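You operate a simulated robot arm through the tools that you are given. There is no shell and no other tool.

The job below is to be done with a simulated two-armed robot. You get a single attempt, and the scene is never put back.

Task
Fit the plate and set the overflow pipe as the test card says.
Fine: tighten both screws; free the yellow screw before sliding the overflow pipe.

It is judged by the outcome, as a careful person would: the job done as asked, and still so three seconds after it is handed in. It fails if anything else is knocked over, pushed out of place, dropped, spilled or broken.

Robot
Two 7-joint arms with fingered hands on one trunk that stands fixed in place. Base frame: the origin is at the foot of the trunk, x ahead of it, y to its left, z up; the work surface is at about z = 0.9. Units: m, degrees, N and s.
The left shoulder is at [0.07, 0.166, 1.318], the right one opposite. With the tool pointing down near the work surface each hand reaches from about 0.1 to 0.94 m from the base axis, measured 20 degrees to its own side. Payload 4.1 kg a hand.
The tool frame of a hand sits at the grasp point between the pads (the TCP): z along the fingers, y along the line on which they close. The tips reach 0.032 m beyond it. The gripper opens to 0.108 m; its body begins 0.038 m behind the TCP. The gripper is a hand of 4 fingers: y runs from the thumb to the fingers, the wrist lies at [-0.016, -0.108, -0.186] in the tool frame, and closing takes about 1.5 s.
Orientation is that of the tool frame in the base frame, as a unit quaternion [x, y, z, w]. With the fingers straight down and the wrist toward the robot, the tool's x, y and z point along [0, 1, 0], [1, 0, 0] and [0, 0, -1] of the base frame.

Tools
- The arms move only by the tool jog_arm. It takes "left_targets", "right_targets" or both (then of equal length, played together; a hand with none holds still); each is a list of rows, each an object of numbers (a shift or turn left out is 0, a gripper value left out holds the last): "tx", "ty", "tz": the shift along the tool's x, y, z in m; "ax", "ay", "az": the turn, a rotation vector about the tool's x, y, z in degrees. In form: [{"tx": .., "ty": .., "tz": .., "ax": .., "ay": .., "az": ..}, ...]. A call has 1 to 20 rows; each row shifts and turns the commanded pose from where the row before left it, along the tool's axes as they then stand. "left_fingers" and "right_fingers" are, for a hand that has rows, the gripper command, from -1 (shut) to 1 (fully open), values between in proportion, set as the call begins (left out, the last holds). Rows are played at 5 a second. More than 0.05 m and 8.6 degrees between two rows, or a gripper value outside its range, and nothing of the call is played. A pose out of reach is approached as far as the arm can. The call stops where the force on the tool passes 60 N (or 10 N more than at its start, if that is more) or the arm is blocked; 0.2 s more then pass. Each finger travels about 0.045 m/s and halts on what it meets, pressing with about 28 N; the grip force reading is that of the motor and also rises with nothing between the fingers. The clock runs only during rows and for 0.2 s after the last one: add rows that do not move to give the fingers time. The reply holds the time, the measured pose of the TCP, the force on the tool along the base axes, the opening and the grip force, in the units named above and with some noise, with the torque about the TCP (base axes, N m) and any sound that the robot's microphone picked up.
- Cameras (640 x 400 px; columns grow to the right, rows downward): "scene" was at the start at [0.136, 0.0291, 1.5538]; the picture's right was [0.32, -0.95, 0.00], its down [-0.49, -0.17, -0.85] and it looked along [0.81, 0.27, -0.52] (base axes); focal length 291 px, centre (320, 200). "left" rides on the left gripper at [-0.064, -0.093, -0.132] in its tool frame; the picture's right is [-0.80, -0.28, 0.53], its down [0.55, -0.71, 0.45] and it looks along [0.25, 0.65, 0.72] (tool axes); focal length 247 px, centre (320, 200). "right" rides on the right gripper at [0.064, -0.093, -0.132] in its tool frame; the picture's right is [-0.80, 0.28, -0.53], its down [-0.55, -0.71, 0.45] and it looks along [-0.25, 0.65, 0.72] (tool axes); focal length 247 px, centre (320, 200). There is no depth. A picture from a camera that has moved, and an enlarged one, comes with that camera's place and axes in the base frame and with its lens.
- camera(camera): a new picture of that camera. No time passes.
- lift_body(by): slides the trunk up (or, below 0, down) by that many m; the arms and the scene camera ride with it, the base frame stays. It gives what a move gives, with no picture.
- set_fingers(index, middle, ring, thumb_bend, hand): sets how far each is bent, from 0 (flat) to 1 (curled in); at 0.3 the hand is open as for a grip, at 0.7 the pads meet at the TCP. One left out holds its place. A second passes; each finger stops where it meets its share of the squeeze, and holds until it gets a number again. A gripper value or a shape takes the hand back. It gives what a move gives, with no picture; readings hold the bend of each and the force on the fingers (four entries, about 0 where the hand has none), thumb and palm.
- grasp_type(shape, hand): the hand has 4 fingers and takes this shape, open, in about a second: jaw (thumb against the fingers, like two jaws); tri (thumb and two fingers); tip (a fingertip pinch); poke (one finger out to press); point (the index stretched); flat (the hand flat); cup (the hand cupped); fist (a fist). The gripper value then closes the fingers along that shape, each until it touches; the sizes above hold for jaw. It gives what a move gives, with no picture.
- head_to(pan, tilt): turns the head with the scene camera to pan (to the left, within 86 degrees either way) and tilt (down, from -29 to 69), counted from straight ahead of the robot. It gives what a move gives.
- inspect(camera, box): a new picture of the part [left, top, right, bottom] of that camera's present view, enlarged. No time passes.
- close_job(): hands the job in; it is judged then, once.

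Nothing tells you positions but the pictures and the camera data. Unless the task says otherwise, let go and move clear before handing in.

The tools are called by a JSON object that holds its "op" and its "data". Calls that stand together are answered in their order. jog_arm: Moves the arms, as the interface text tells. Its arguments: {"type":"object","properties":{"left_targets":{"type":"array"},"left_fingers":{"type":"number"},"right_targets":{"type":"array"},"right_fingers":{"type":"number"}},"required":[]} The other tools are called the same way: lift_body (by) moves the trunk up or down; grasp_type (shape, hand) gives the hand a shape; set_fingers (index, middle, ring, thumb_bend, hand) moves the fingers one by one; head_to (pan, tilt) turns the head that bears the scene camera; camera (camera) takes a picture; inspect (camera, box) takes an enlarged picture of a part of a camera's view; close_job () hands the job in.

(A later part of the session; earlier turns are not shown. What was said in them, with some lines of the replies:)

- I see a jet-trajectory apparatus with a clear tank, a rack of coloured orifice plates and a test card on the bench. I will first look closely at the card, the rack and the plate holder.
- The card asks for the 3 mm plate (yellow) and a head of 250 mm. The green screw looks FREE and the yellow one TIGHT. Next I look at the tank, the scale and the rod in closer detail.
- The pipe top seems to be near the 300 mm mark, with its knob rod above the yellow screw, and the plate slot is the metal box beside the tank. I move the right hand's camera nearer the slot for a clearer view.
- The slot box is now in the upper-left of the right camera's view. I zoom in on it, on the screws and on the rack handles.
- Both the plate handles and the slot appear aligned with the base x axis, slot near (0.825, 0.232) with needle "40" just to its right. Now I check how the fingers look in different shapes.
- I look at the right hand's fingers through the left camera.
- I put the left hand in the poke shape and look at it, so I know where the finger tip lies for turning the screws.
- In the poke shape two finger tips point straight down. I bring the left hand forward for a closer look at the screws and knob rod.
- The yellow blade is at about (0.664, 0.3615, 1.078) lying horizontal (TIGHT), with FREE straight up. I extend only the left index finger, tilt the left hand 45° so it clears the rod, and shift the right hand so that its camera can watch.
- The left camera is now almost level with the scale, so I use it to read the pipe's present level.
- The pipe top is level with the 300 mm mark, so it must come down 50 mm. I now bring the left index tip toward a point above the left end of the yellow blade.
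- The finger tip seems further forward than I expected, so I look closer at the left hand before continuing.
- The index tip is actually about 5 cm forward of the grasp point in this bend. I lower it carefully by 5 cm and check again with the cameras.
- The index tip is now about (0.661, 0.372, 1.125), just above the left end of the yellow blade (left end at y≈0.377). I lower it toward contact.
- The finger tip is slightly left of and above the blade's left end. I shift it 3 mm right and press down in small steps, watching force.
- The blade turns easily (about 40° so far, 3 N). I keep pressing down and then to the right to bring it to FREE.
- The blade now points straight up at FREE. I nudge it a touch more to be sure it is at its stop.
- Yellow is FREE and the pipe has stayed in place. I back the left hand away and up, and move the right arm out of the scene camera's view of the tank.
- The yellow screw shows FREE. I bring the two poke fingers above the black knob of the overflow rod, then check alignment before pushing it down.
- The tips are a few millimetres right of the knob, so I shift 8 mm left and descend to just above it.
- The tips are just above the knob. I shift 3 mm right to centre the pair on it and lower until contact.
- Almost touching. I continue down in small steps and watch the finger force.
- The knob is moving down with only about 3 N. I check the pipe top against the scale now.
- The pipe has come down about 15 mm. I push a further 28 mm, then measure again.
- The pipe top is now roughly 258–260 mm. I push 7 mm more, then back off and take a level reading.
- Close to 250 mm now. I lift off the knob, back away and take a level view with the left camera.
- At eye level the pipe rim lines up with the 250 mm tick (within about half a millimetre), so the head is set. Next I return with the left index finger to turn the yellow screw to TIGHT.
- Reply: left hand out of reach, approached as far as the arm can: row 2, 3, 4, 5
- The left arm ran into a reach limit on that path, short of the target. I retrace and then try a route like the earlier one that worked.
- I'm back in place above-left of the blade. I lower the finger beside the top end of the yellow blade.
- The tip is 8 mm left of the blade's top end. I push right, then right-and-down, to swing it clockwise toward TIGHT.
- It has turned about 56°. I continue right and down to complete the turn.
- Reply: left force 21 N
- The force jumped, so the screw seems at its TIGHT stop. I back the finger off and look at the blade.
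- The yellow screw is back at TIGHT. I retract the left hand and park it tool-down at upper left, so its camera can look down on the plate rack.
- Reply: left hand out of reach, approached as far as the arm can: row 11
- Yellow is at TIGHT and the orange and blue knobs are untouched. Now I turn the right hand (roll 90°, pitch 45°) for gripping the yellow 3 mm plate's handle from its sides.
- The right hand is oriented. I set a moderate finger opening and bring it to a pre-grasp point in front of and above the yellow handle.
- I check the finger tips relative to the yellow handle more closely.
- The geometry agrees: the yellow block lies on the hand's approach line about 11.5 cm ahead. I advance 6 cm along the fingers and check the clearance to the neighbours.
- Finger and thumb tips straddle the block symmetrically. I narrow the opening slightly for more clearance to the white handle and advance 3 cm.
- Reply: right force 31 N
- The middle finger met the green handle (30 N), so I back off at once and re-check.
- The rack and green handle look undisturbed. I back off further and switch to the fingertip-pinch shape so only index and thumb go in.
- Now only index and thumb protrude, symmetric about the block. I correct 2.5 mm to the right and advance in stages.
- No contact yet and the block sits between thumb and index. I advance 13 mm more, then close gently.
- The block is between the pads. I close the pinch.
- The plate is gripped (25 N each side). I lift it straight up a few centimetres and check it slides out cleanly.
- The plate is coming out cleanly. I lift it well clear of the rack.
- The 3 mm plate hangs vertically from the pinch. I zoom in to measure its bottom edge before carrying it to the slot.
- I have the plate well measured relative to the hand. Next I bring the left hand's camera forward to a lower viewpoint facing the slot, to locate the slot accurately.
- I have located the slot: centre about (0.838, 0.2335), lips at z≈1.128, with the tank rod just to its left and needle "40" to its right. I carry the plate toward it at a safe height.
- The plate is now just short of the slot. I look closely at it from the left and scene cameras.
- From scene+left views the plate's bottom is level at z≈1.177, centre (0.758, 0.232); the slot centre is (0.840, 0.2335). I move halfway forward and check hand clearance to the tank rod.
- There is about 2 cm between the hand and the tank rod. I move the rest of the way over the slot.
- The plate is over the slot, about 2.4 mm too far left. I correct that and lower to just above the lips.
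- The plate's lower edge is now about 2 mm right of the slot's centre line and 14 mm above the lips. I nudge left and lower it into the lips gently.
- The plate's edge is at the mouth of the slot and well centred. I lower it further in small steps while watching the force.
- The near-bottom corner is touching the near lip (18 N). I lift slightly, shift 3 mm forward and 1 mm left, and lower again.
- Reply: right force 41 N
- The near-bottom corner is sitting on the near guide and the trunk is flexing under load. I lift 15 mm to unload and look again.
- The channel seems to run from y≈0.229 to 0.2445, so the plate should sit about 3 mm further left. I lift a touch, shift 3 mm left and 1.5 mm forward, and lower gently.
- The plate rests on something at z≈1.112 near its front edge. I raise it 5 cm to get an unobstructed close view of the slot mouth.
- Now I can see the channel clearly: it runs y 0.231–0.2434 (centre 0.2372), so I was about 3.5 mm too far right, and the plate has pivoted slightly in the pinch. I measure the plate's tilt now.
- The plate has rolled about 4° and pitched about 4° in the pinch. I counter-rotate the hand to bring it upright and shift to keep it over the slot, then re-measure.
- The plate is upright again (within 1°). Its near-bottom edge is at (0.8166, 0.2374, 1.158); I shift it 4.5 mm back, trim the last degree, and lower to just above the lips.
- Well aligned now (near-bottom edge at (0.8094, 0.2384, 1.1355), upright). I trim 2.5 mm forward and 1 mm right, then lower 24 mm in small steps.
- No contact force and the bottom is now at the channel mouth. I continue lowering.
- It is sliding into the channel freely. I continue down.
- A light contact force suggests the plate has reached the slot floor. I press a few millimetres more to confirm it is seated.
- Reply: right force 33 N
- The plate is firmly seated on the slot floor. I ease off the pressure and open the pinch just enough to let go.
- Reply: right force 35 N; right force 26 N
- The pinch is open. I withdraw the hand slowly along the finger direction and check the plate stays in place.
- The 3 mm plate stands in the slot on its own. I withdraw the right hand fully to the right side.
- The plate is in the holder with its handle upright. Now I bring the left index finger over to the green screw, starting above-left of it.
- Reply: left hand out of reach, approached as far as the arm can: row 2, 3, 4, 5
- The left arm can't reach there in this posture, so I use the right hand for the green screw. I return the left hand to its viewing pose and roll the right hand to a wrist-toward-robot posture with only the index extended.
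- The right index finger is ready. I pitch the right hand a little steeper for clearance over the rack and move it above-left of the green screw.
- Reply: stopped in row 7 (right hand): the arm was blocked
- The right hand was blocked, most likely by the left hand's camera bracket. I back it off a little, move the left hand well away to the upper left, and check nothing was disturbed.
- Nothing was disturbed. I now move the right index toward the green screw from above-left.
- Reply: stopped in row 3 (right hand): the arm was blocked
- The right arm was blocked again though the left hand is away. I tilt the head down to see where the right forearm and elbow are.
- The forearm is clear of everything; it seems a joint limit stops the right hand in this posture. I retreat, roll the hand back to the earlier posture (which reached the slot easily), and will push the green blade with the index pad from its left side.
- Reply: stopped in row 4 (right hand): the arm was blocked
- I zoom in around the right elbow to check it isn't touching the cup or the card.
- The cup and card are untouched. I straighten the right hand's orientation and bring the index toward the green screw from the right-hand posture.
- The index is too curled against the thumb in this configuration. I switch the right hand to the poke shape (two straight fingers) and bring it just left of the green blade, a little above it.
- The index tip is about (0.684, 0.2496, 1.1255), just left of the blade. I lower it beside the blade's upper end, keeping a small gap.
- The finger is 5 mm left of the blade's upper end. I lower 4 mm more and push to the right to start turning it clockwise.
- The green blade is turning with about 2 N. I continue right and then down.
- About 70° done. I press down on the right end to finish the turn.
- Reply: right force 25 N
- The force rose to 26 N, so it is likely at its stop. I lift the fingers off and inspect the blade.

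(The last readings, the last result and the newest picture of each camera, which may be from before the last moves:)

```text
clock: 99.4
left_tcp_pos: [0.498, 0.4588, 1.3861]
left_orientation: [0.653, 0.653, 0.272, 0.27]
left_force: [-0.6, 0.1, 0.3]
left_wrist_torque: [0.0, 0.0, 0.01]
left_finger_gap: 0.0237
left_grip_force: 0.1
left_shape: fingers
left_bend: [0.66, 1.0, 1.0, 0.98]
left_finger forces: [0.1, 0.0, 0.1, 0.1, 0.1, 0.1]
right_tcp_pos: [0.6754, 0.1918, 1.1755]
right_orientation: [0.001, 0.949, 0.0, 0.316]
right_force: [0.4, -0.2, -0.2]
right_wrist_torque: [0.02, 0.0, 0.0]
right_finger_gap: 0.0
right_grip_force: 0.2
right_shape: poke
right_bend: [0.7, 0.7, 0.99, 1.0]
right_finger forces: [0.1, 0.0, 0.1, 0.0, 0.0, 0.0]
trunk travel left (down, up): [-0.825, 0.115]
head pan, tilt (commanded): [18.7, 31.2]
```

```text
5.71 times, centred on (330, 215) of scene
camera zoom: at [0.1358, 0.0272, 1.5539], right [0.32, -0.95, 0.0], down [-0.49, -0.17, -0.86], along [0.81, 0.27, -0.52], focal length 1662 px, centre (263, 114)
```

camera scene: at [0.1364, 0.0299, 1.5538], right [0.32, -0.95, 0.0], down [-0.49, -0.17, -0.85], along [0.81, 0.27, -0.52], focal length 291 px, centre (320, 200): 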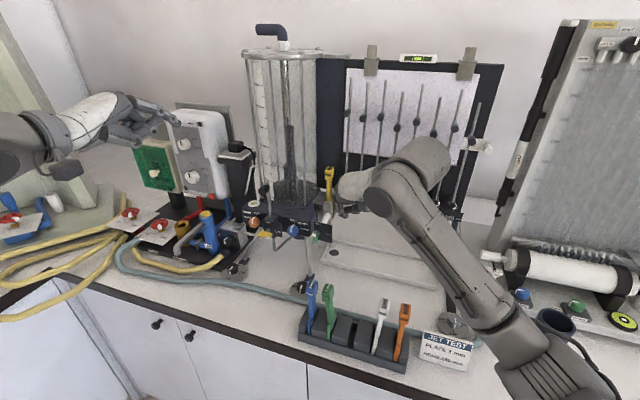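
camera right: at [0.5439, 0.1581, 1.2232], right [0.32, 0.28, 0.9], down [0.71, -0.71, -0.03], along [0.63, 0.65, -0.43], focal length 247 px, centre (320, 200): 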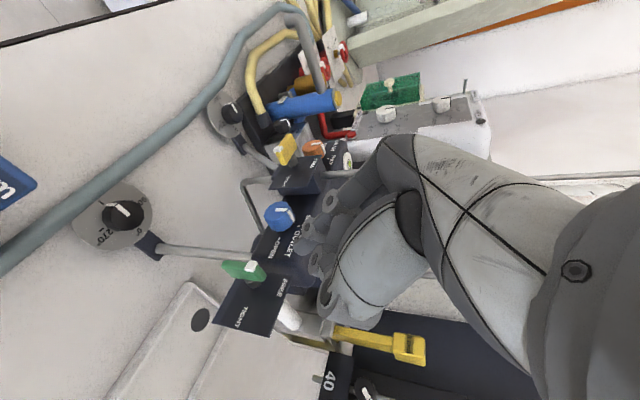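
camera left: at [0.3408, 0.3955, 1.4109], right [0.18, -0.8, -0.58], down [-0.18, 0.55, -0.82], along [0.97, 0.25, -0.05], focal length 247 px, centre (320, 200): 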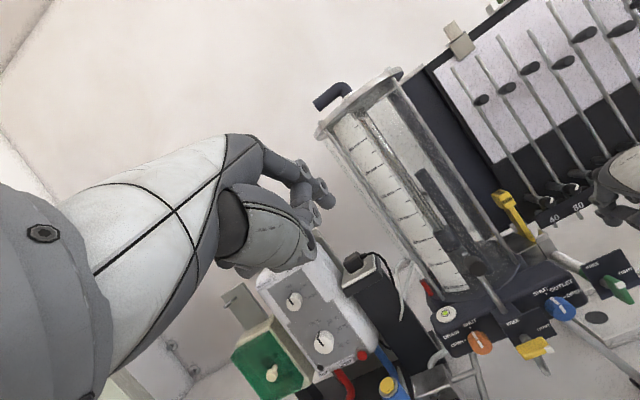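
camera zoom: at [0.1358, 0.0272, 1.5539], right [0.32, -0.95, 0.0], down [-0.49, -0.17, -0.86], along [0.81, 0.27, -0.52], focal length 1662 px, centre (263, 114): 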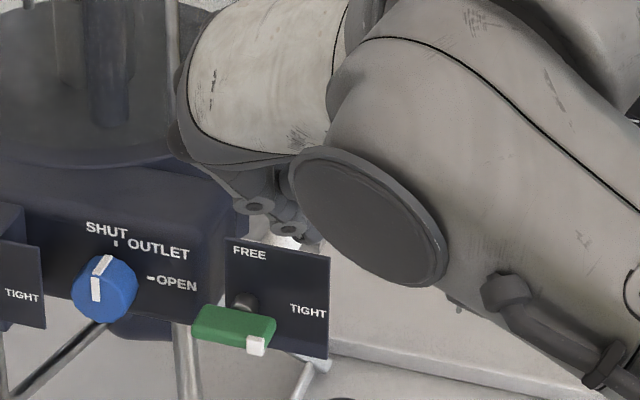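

Green now shows TIGHT just like yellow. I withdraw the right hand to the right and then verify the whole setup.

{"op": "jog_arm", "data": {"right_targets": [{"tx": -0.0063, "ty": -0.03, "tz": -0.0252}, {"tx": -0.0063, "ty": -0.03, "tz": -0.0252}, {"tx": -0.0063, "ty": -0.03, "tz": -0.0252}, {"tx": -0.0063, "ty": -0.03, "tz": -0.0252}, {"tx": -0.0063, "ty": -0.03, "tz": -0.0252}]}}

{"op": "camera", "data": {"camera": "scene"}}

{"op": "inspect", "data": {"camera": "scene", "box": [230, 150, 370, 260]}}

{"op": "inspect", "data": {"camera": "scene", "box": [240, 70, 320, 140]}}

{"op": "inspect", "data": {"camera": "left", "box": [460, 180, 600, 300]}}

{"op": "inspect", "data": {"camera": "left", "box": [330, 80, 520, 240]}}

```text
clock: 100.6
left_tcp_pos: [0.4972, 0.4581, 1.3847]
left_orientation: [0.654, 0.653, 0.271, 0.27]
left_force: [-0.6, -0.8, 0.9]
left_wrist_torque: [0.03, 0.01, 0.05]
left_finger_gap: 0.0239
left_grip_force: 0.1
left_shape: fingers
left_bend: [0.66, 1.0, 1.0, 0.98]
left_finger forces: [0.1, 0.0, 0.1, 0.0, 0.0, 0.0]
right_tcp_pos: [0.6266, 0.0426, 1.297]
right_orientation: [0.0, 0.949, -0.001, 0.316]
right_force: [-0.1, 0.1, 0.0]
right_wrist_torque: [0.03, 0.05, 0.02]
right_finger_gap: 0.0001
right_grip_force: 0.1
right_shape: poke
right_bend: [0.7, 0.7, 0.99, 1.0]
right_finger forces: [0.1, 0.0, 0.0, 0.1, 0.1, 0.1]
trunk travel left (down, up): [-0.825, 0.115]
head pan, tilt (commanded): [18.7, 31.2]
```

```text
taken
camera scene: at [0.1349, 0.0268, 1.554], right [0.32, -0.95, 0.0], down [-0.49, -0.16, -0.86], along [0.81, 0.28, -0.52], focal length 291 px, centre (320, 200)
```

scene: 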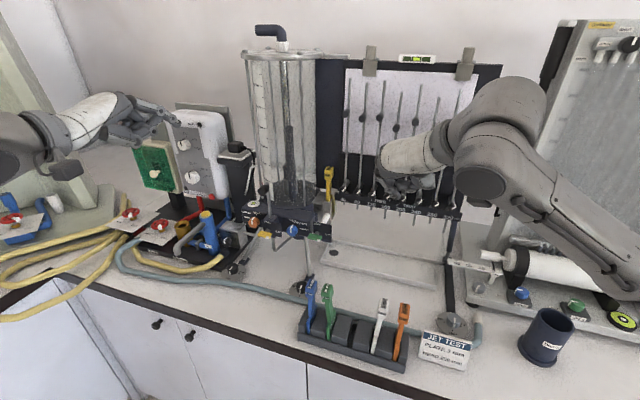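

```text
3.64 times, centred on (300, 205) of scene
camera zoom: at [0.1349, 0.0268, 1.554], right [0.32, -0.95, 0.0], down [-0.49, -0.16, -0.86], along [0.81, 0.28, -0.52], focal length 1058 px, centre (393, 182)
```

zoom: 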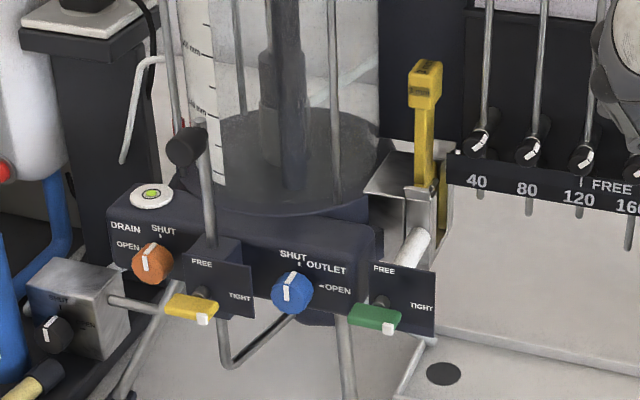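

```text
5.71 times, centred on (280, 105) of scene
camera zoom: at [0.1349, 0.0268, 1.554], right [0.32, -0.95, 0.0], down [-0.49, -0.16, -0.86], along [0.81, 0.28, -0.52], focal length 1662 px, centre (549, 743)
```

zoom: 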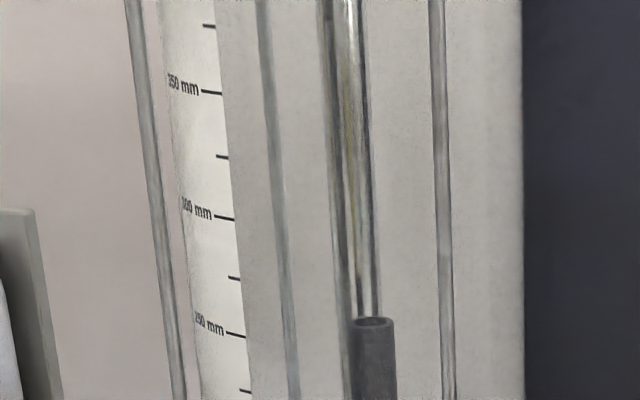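

```text
3.33 times, centred on (530, 240) of left
camera zoom: at [0.3393, 0.3941, 1.4119], right [0.18, -0.8, -0.58], down [-0.18, 0.55, -0.81], along [0.97, 0.25, -0.05], focal length 823 px, centre (-380, 67)
```

zoom: 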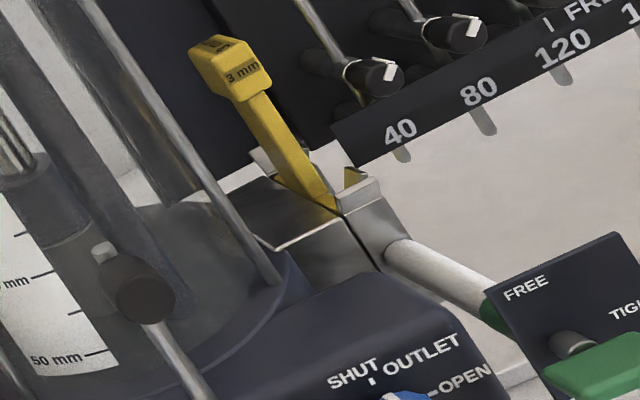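

```text
2.50 times, centred on (425, 160) of left
camera zoom: at [0.3393, 0.3941, 1.4119], right [0.18, -0.8, -0.58], down [-0.18, 0.55, -0.81], along [0.97, 0.25, -0.05], focal length 617 px, centre (58, 300)
```

zoom: 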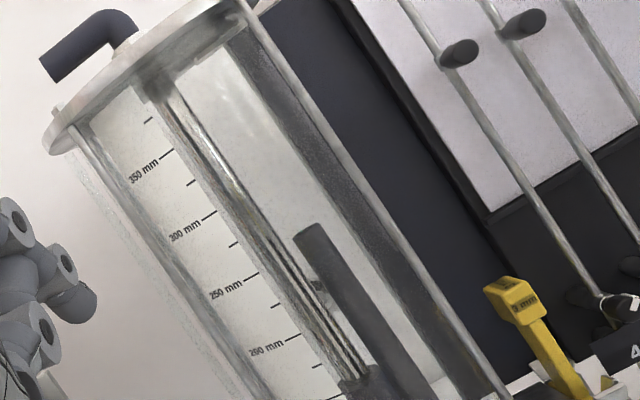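

Both screws read TIGHT, the pipe is unchanged at 250 mm and the 3 mm plate is in the holder; its handle leans slightly, so I look closer at how it sits.

{"op": "inspect", "data": {"camera": "scene", "box": [310, 160, 350, 220]}}

{"op": "inspect", "data": {"camera": "left", "box": [490, 180, 550, 260]}}

{"op": "camera", "data": {"camera": "right"}}

{"op": "inspect", "data": {"camera": "right", "box": [220, 170, 340, 270]}}

```text
6.67 times, centred on (330, 190) of scene
camera zoom: at [0.1349, 0.0268, 1.554], right [0.32, -0.95, 0.0], down [-0.49, -0.16, -0.86], along [0.81, 0.28, -0.52], focal length 1939 px, centre (253, 267)
```

zoom: 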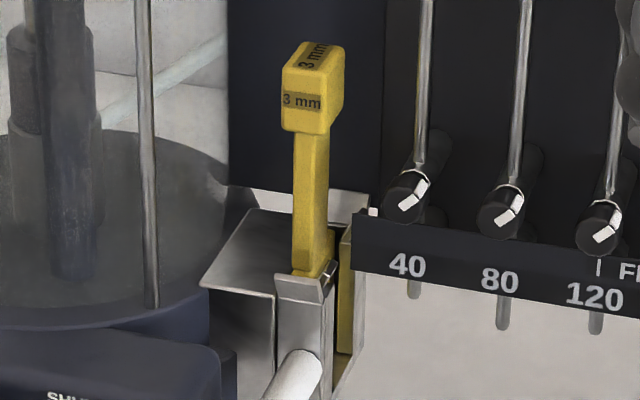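

```text
5.00 times, centred on (520, 220) of left
camera zoom: at [0.3393, 0.3941, 1.4119], right [0.18, -0.8, -0.58], down [-0.18, 0.55, -0.81], along [0.97, 0.25, -0.05], focal length 1235 px, centre (-680, 100)
```

zoom: 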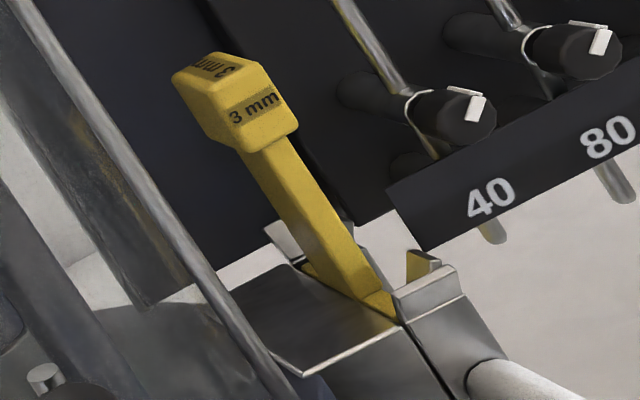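

```text
taken
camera right: at [0.4952, -0.0508, 1.3623], right [0.32, 0.28, 0.9], down [0.71, -0.71, -0.03], along [0.63, 0.65, -0.42], focal length 247 px, centre (320, 200)
```

right: 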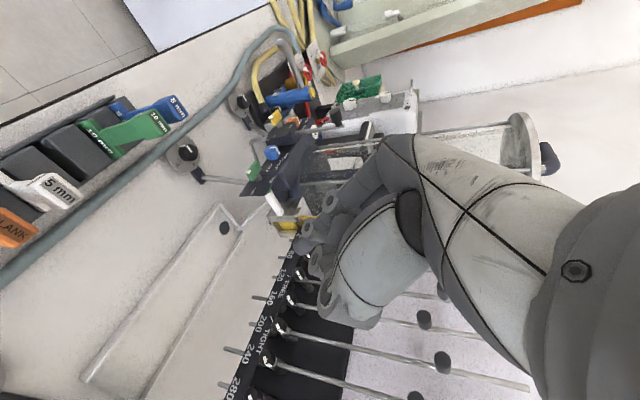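

```text
4.00 times, centred on (280, 220) of right
camera zoom: at [0.4952, -0.0508, 1.3623], right [0.32, 0.28, 0.9], down [0.71, -0.71, -0.03], along [0.63, 0.65, -0.42], focal length 988 px, centre (480, 120)
```

zoom: 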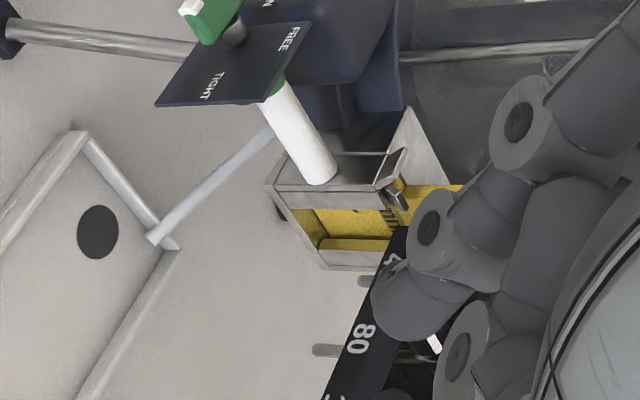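

The plate is down in its seat with only the guide's natural slack. I move the right arm further up and away for a full, unobstructed check of the scene.

{"op": "jog_arm", "data": {"right_targets": [{"tx": -0.0019, "ty": -0.0225, "tz": -0.036}, {"tx": -0.0019, "ty": -0.0225, "tz": -0.036}, {"tx": -0.0019, "ty": -0.0225, "tz": -0.036}, {"tx": -0.0019, "ty": -0.0225, "tz": -0.036}, {"ty": -0.03}, {"ty": -0.03}]}}

{"op": "camera", "data": {"camera": "scene"}}

{"op": "inspect", "data": {"camera": "scene", "box": [310, 60, 490, 220]}}

{"op": "inspect", "data": {"camera": "scene", "box": [290, 270, 490, 390]}}

{"op": "inspect", "data": {"camera": "scene", "box": [100, 150, 300, 290]}}

```text
clock: 102.0
left_tcp_pos: [0.4975, 0.4588, 1.3851]
left_orientation: [0.654, 0.652, 0.271, 0.271]
left_force: [-0.7, 0.3, 0.7]
left_wrist_torque: [-0.01, 0.0, -0.02]
left_finger_gap: 0.0241
left_grip_force: 0.1
left_shape: fingers
left_bend: [0.66, 1.0, 1.0, 0.98]
left_finger forces: [0.0, 0.0, 0.0, 0.0, 0.0, 0.1]
right_tcp_pos: [0.5475, -0.107, 1.4136]
right_orientation: [0.001, 0.949, 0.0, 0.317]
right_force: [0.7, 0.4, 0.5]
right_wrist_torque: [0.03, -0.03, -0.01]
right_finger_gap: 0.0
right_grip_force: 0.1
right_shape: poke
right_bend: [0.7, 0.7, 0.99, 1.0]
right_finger forces: [0.0, 0.0, 0.0, 0.1, 0.0, 0.0]
trunk travel left (down, up): [-0.825, 0.115]
head pan, tilt (commanded): [18.7, 31.2]
```

```text
taken
camera scene: at [0.1356, 0.027, 1.5539], right [0.32, -0.95, 0.0], down [-0.49, -0.17, -0.86], along [0.81, 0.28, -0.52], focal length 291 px, centre (320, 200)
```

scene: 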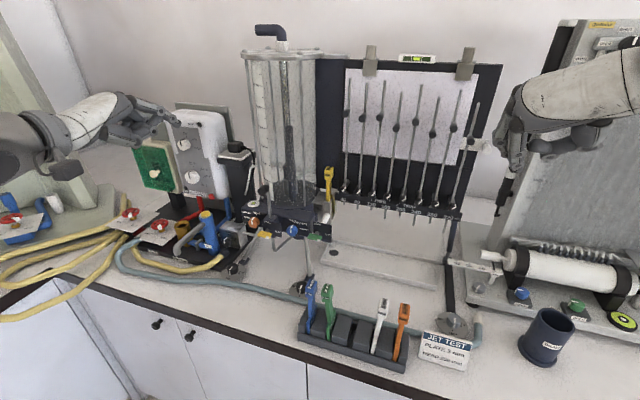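

```text
2.50 times, centred on (400, 140) of scene
camera zoom: at [0.1356, 0.027, 1.5539], right [0.32, -0.95, 0.0], down [-0.49, -0.17, -0.86], along [0.81, 0.28, -0.52], focal length 727 px, centre (120, 350)
```

zoom: 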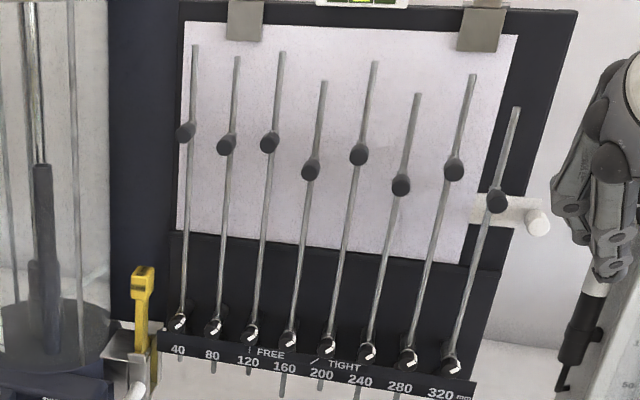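

```text
3.20 times, centred on (390, 330) of scene
camera zoom: at [0.1356, 0.027, 1.5539], right [0.32, -0.95, 0.0], down [-0.49, -0.17, -0.86], along [0.81, 0.28, -0.52], focal length 931 px, centre (96, -216)
```

zoom: 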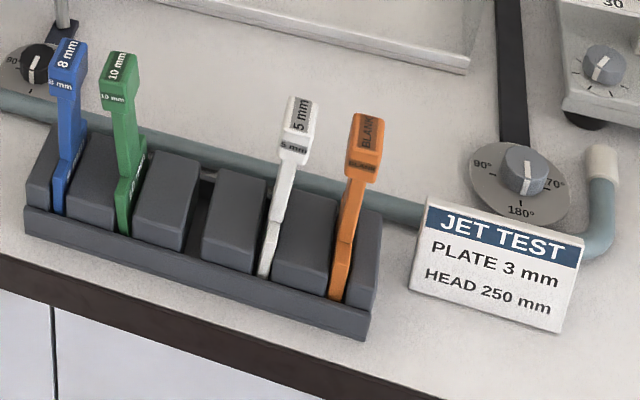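

```text
2.86 times, centred on (200, 220) of scene
camera zoom: at [0.1356, 0.027, 1.5539], right [0.32, -0.95, 0.0], down [-0.49, -0.17, -0.86], along [0.81, 0.28, -0.52], focal length 831 px, centre (663, 143)
```

zoom: 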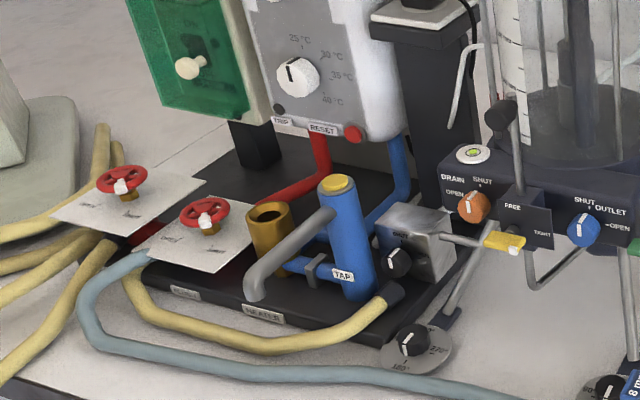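

The surroundings are all as they were. One last precise check of the pipe level with the left camera at scale height.

{"op": "jog_arm", "data": {"left_targets": [{"tx": -0.012, "ty": -0.0184, "tz": 0.0184}, {"tx": -0.012, "ty": -0.0184, "tz": 0.0184}, {"tx": -0.012, "ty": -0.0184, "tz": 0.0184}]}}

{"op": "inspect", "data": {"camera": "left", "box": [340, 130, 410, 180]}}

{"op": "camera", "data": {"camera": "left"}}

```text
clock: 102.8
left_tcp_pos: [0.5, 0.4221, 1.3053]
left_orientation: [0.653, 0.653, 0.271, 0.271]
left_force: [0.2, 0.6, 0.7]
left_wrist_torque: [-0.01, 0.0, 0.01]
left_finger_gap: 0.0236
left_grip_force: 0.2
left_shape: fingers
left_bend: [0.66, 1.0, 1.0, 0.98]
left_finger forces: [0.0, 0.0, 0.0, 0.0, 0.1, 0.0]
right_tcp_pos: [0.548, -0.1048, 1.4135]
right_orientation: [0.0, 0.949, -0.001, 0.315]
right_force: [0.8, -0.9, -0.7]
right_wrist_torque: [-0.02, -0.01, 0.03]
right_finger_gap: 0.0
right_grip_force: 0.1
right_shape: poke
right_bend: [0.7, 0.7, 0.99, 1.0]
right_finger forces: [0.1, 0.0, 0.0, 0.0, 0.1, 0.0]
trunk travel left (down, up): [-0.825, 0.115]
head pan, tilt (commanded): [18.7, 31.2]
```

```text
8.00 times, centred on (375, 155) of left
camera zoom: at [0.3407, 0.3584, 1.3332], right [0.18, -0.8, -0.58], down [-0.18, 0.55, -0.82], along [0.97, 0.25, -0.05], focal length 1976 px, centre (-120, 560)
```

zoom: 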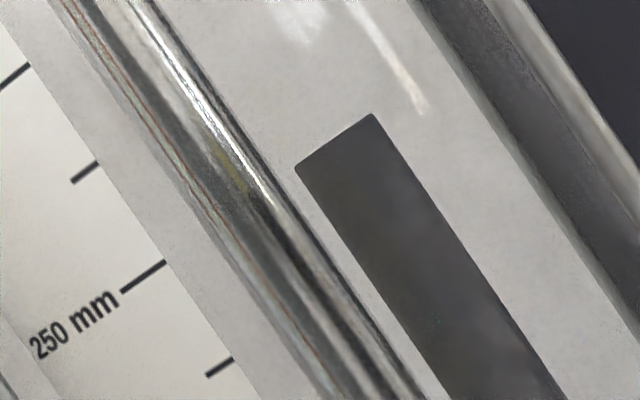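

```text
taken
camera left: at [0.3407, 0.3584, 1.3332], right [0.18, -0.8, -0.58], down [-0.18, 0.55, -0.82], along [0.97, 0.25, -0.05], focal length 247 px, centre (320, 200)
```

left: 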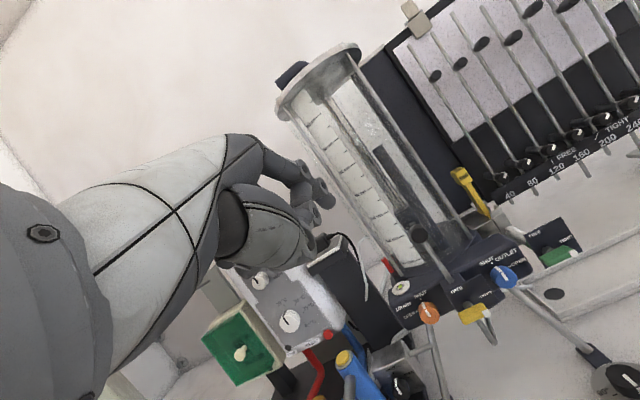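

The rim reads 250 mm to within about 1–1.5 mm, but the rolled image limits precision. I roll the left hand about its camera axis to get an upright view for a more exact reading.

{"op": "jog_arm", "data": {"left_targets": [{"ax": -1.74, "ay": -4.54, "az": -5.02}, {"ax": -1.74, "ay": -4.54, "az": -5.02}, {"ax": -1.74, "ay": -4.54, "az": -5.02}, {"ax": -1.74, "ay": -4.54, "az": -5.02}, {"ax": -1.74, "ay": -4.54, "az": -5.02}]}}

{"op": "camera", "data": {"camera": "left"}}

```text
clock: 104.0
left_tcp_pos: [0.4981, 0.4242, 1.3063]
left_orientation: [0.514, 0.692, 0.119, 0.493]
left_force: [0.1, -0.3, -0.2]
left_wrist_torque: [0.01, -0.01, 0.01]
left_finger_gap: 0.0236
left_grip_force: 0.1
left_shape: fingers
left_bend: [0.66, 1.0, 1.0, 0.98]
left_finger forces: [0.0, 0.1, 0.0, 0.0, 0.0, 0.1]
right_tcp_pos: [0.547, -0.1045, 1.4131]
right_orientation: [0.0, 0.949, -0.001, 0.316]
right_force: [-0.1, -0.8, -0.5]
right_wrist_torque: [0.01, 0.02, -0.01]
right_finger_gap: 0.0
right_grip_force: 0.0
right_shape: poke
right_bend: [0.7, 0.7, 0.99, 1.0]
right_finger forces: [0.0, 0.0, 0.0, 0.0, 0.0, 0.0]
trunk travel left (down, up): [-0.825, 0.115]
head pan, tilt (commanded): [18.7, 31.2]
```

```text
taken
camera left: at [0.3375, 0.3753, 1.3428], right [0.25, -0.97, 0.0], down [-0.05, -0.01, -1.0], along [0.97, 0.25, -0.05], focal length 247 px, centre (320, 200)
```

left: 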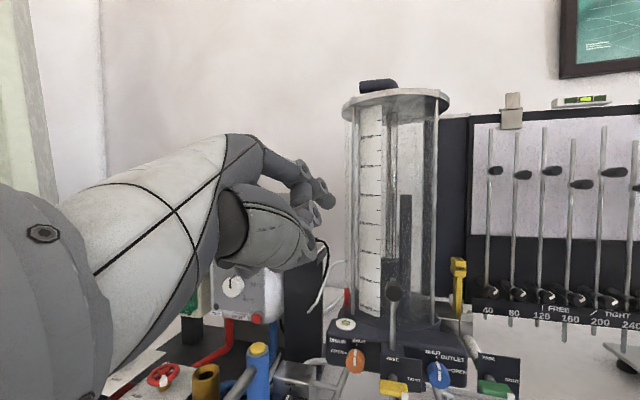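

The view is now upright and nearly at scale height. I zoom in on the pipe rim and the 250 mm tick.

{"op": "inspect", "data": {"camera": "left", "box": [360, 175, 420, 215]}}

{"op": "inspect", "data": {"camera": "left", "box": [420, 240, 520, 400]}}

{"op": "inspect", "data": {"camera": "left", "box": [320, 300, 540, 400]}}

```text
10.00 times, centred on (390, 195) of left
camera zoom: at [0.3375, 0.3753, 1.3428], right [0.25, -0.97, 0.0], down [-0.05, -0.01, -1.0], along [0.97, 0.25, -0.05], focal length 2470 px, centre (-380, 250)
```

zoom: 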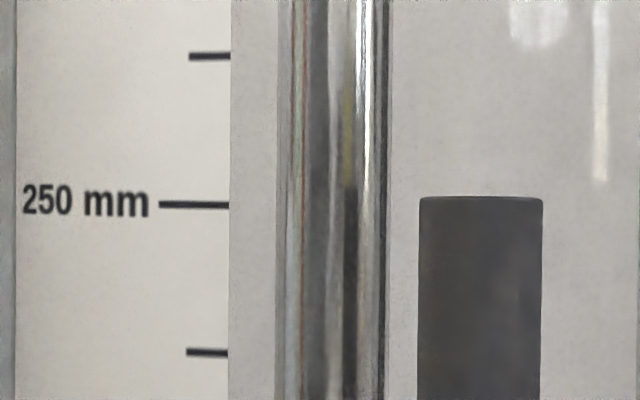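

```text
2.50 times, centred on (470, 320) of left
camera zoom: at [0.3375, 0.3753, 1.3428], right [0.25, -0.97, 0.0], down [-0.05, -0.01, -1.0], along [0.97, 0.25, -0.05], focal length 617 px, centre (-55, -100)
```

zoom: 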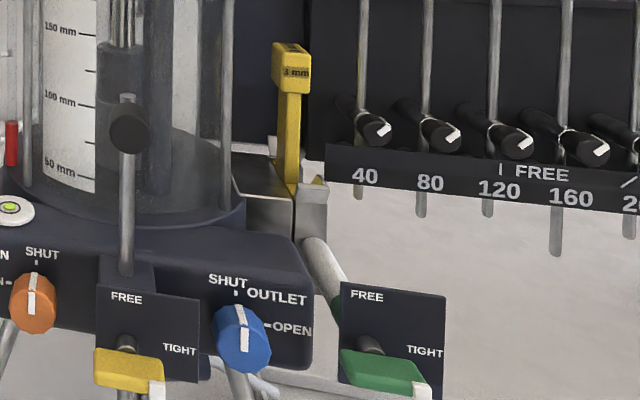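

```text
2.91 times, centred on (430, 350) of left
camera zoom: at [0.3375, 0.3753, 1.3428], right [0.25, -0.97, 0.0], down [-0.05, -0.01, -1.0], along [0.97, 0.25, -0.05], focal length 718 px, centre (0, -236)
```

zoom: 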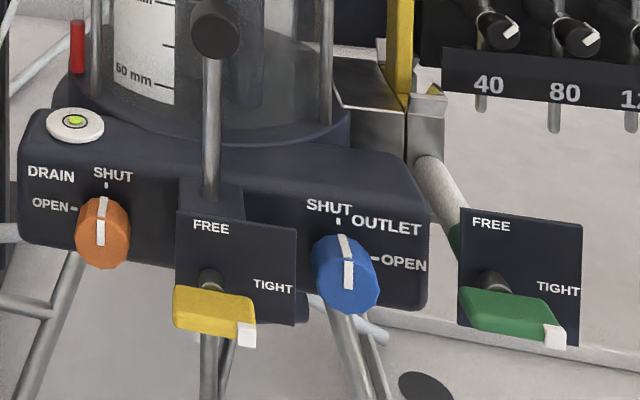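

The upright view confirms it: the pipe rim sits at 250 mm (within about 1 mm), both screws are at TIGHT, and the drain and outlet knobs are still SHUT. I move the left hand clear before handing in.

{"op": "jog_arm", "data": {"left_targets": [{"ax": 1.74, "ay": 4.54, "az": 5.02}, {"ax": 1.74, "ay": 4.54, "az": 5.02}, {"ax": 1.74, "ay": 4.54, "az": 5.02}, {"ax": 1.74, "ay": 4.54, "az": 5.02}, {"ax": 1.74, "ay": 4.54, "az": 5.02}, {"ty": 0.03, "tz": -0.035}, {"ty": 0.02, "tz": -0.035}]}}

{"op": "camera", "data": {"camera": "scene"}}

{"op": "inspect", "data": {"camera": "scene", "box": [230, 150, 370, 260]}}

```text
clock: 105.6
left_tcp_pos: [0.4836, 0.4263, 1.3916]
left_orientation: [0.654, 0.653, 0.271, 0.27]
left_force: [-0.4, 0.7, 0.0]
left_wrist_torque: [0.0, 0.0, -0.03]
left_finger_gap: 0.0239
left_grip_force: 0.0
left_shape: fingers
left_bend: [0.66, 1.0, 1.0, 0.98]
left_finger forces: [0.1, 0.1, 0.1, 0.0, 0.1, 0.1]
right_tcp_pos: [0.5471, -0.1061, 1.4133]
right_orientation: [0.001, 0.949, 0.0, 0.317]
right_force: [-0.8, -0.5, 0.0]
right_wrist_torque: [-0.01, 0.01, 0.0]
right_finger_gap: 0.0
right_grip_force: 0.0
right_shape: poke
right_bend: [0.7, 0.7, 0.99, 1.0]
right_finger forces: [0.0, 0.0, 0.0, 0.1, 0.1, 0.1]
trunk travel left (down, up): [-0.825, 0.115]
head pan, tilt (commanded): [18.7, 31.2]
```

```text
taken
camera scene: at [0.1355, 0.0286, 1.5538], right [0.32, -0.95, 0.0], down [-0.49, -0.17, -0.86], along [0.81, 0.27, -0.52], focal length 291 px, centre (320, 200)
```

scene: 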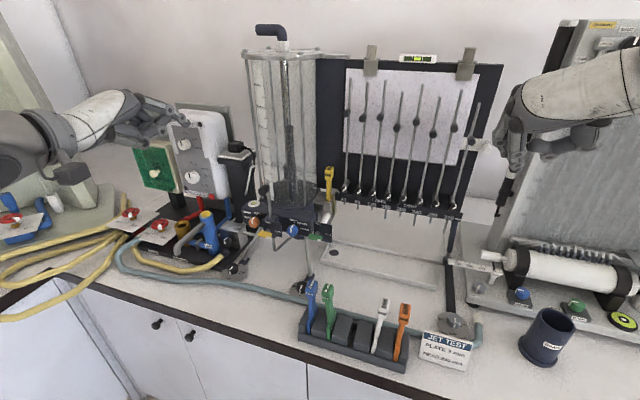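

```text
3.64 times, centred on (300, 205) of scene
camera zoom: at [0.1355, 0.0286, 1.5538], right [0.32, -0.95, 0.0], down [-0.49, -0.17, -0.86], along [0.81, 0.27, -0.52], focal length 1058 px, centre (393, 182)
```

zoom: 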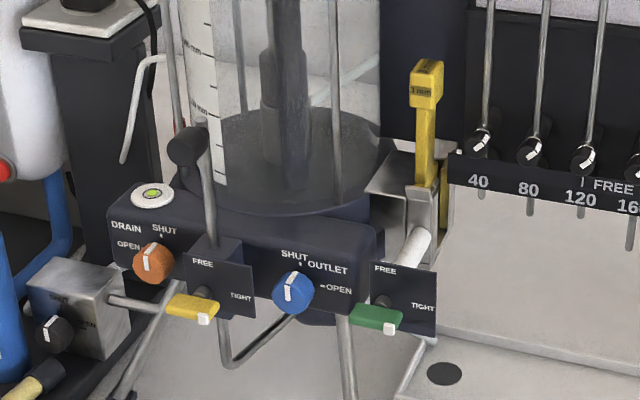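

Both hands are clear and the final view shows the 3 mm plate seated in its holder with green TIGHT, the pipe at 250 mm with yellow TIGHT, and everything else undisturbed. I hand the job in.

{"op": "close_job", "data": {}}

```text
The job is handed in.
```

The test card asked for the 3 mm plate and a 250 mm head. Both are set, and the job is handed in.

- **Plate:** the yellow 3 mm plate is seated in the holder and its green screw is at TIGHT. The handle leans about 4° to the left, which is the slack in the holder's guides.
- **Overflow pipe:** I turned the yellow screw to FREE first, then slid the pipe down from about 300 mm. The yellow screw is back at TIGHT. In the last level view the pipe rim was at 250 mm, within about 1 mm.
- **Surroundings:** the final pictures show the drain and outlet knobs still SHUT. The rack, other plates, card, cup and needles looked as they did at the start.
- **Contacts on the way:** while reaching for the plate, a finger pressed the green 10 mm handle with about 30 N. The right arm was also blocked three times near the green screw. I saw nothing moved or damaged after any of these.
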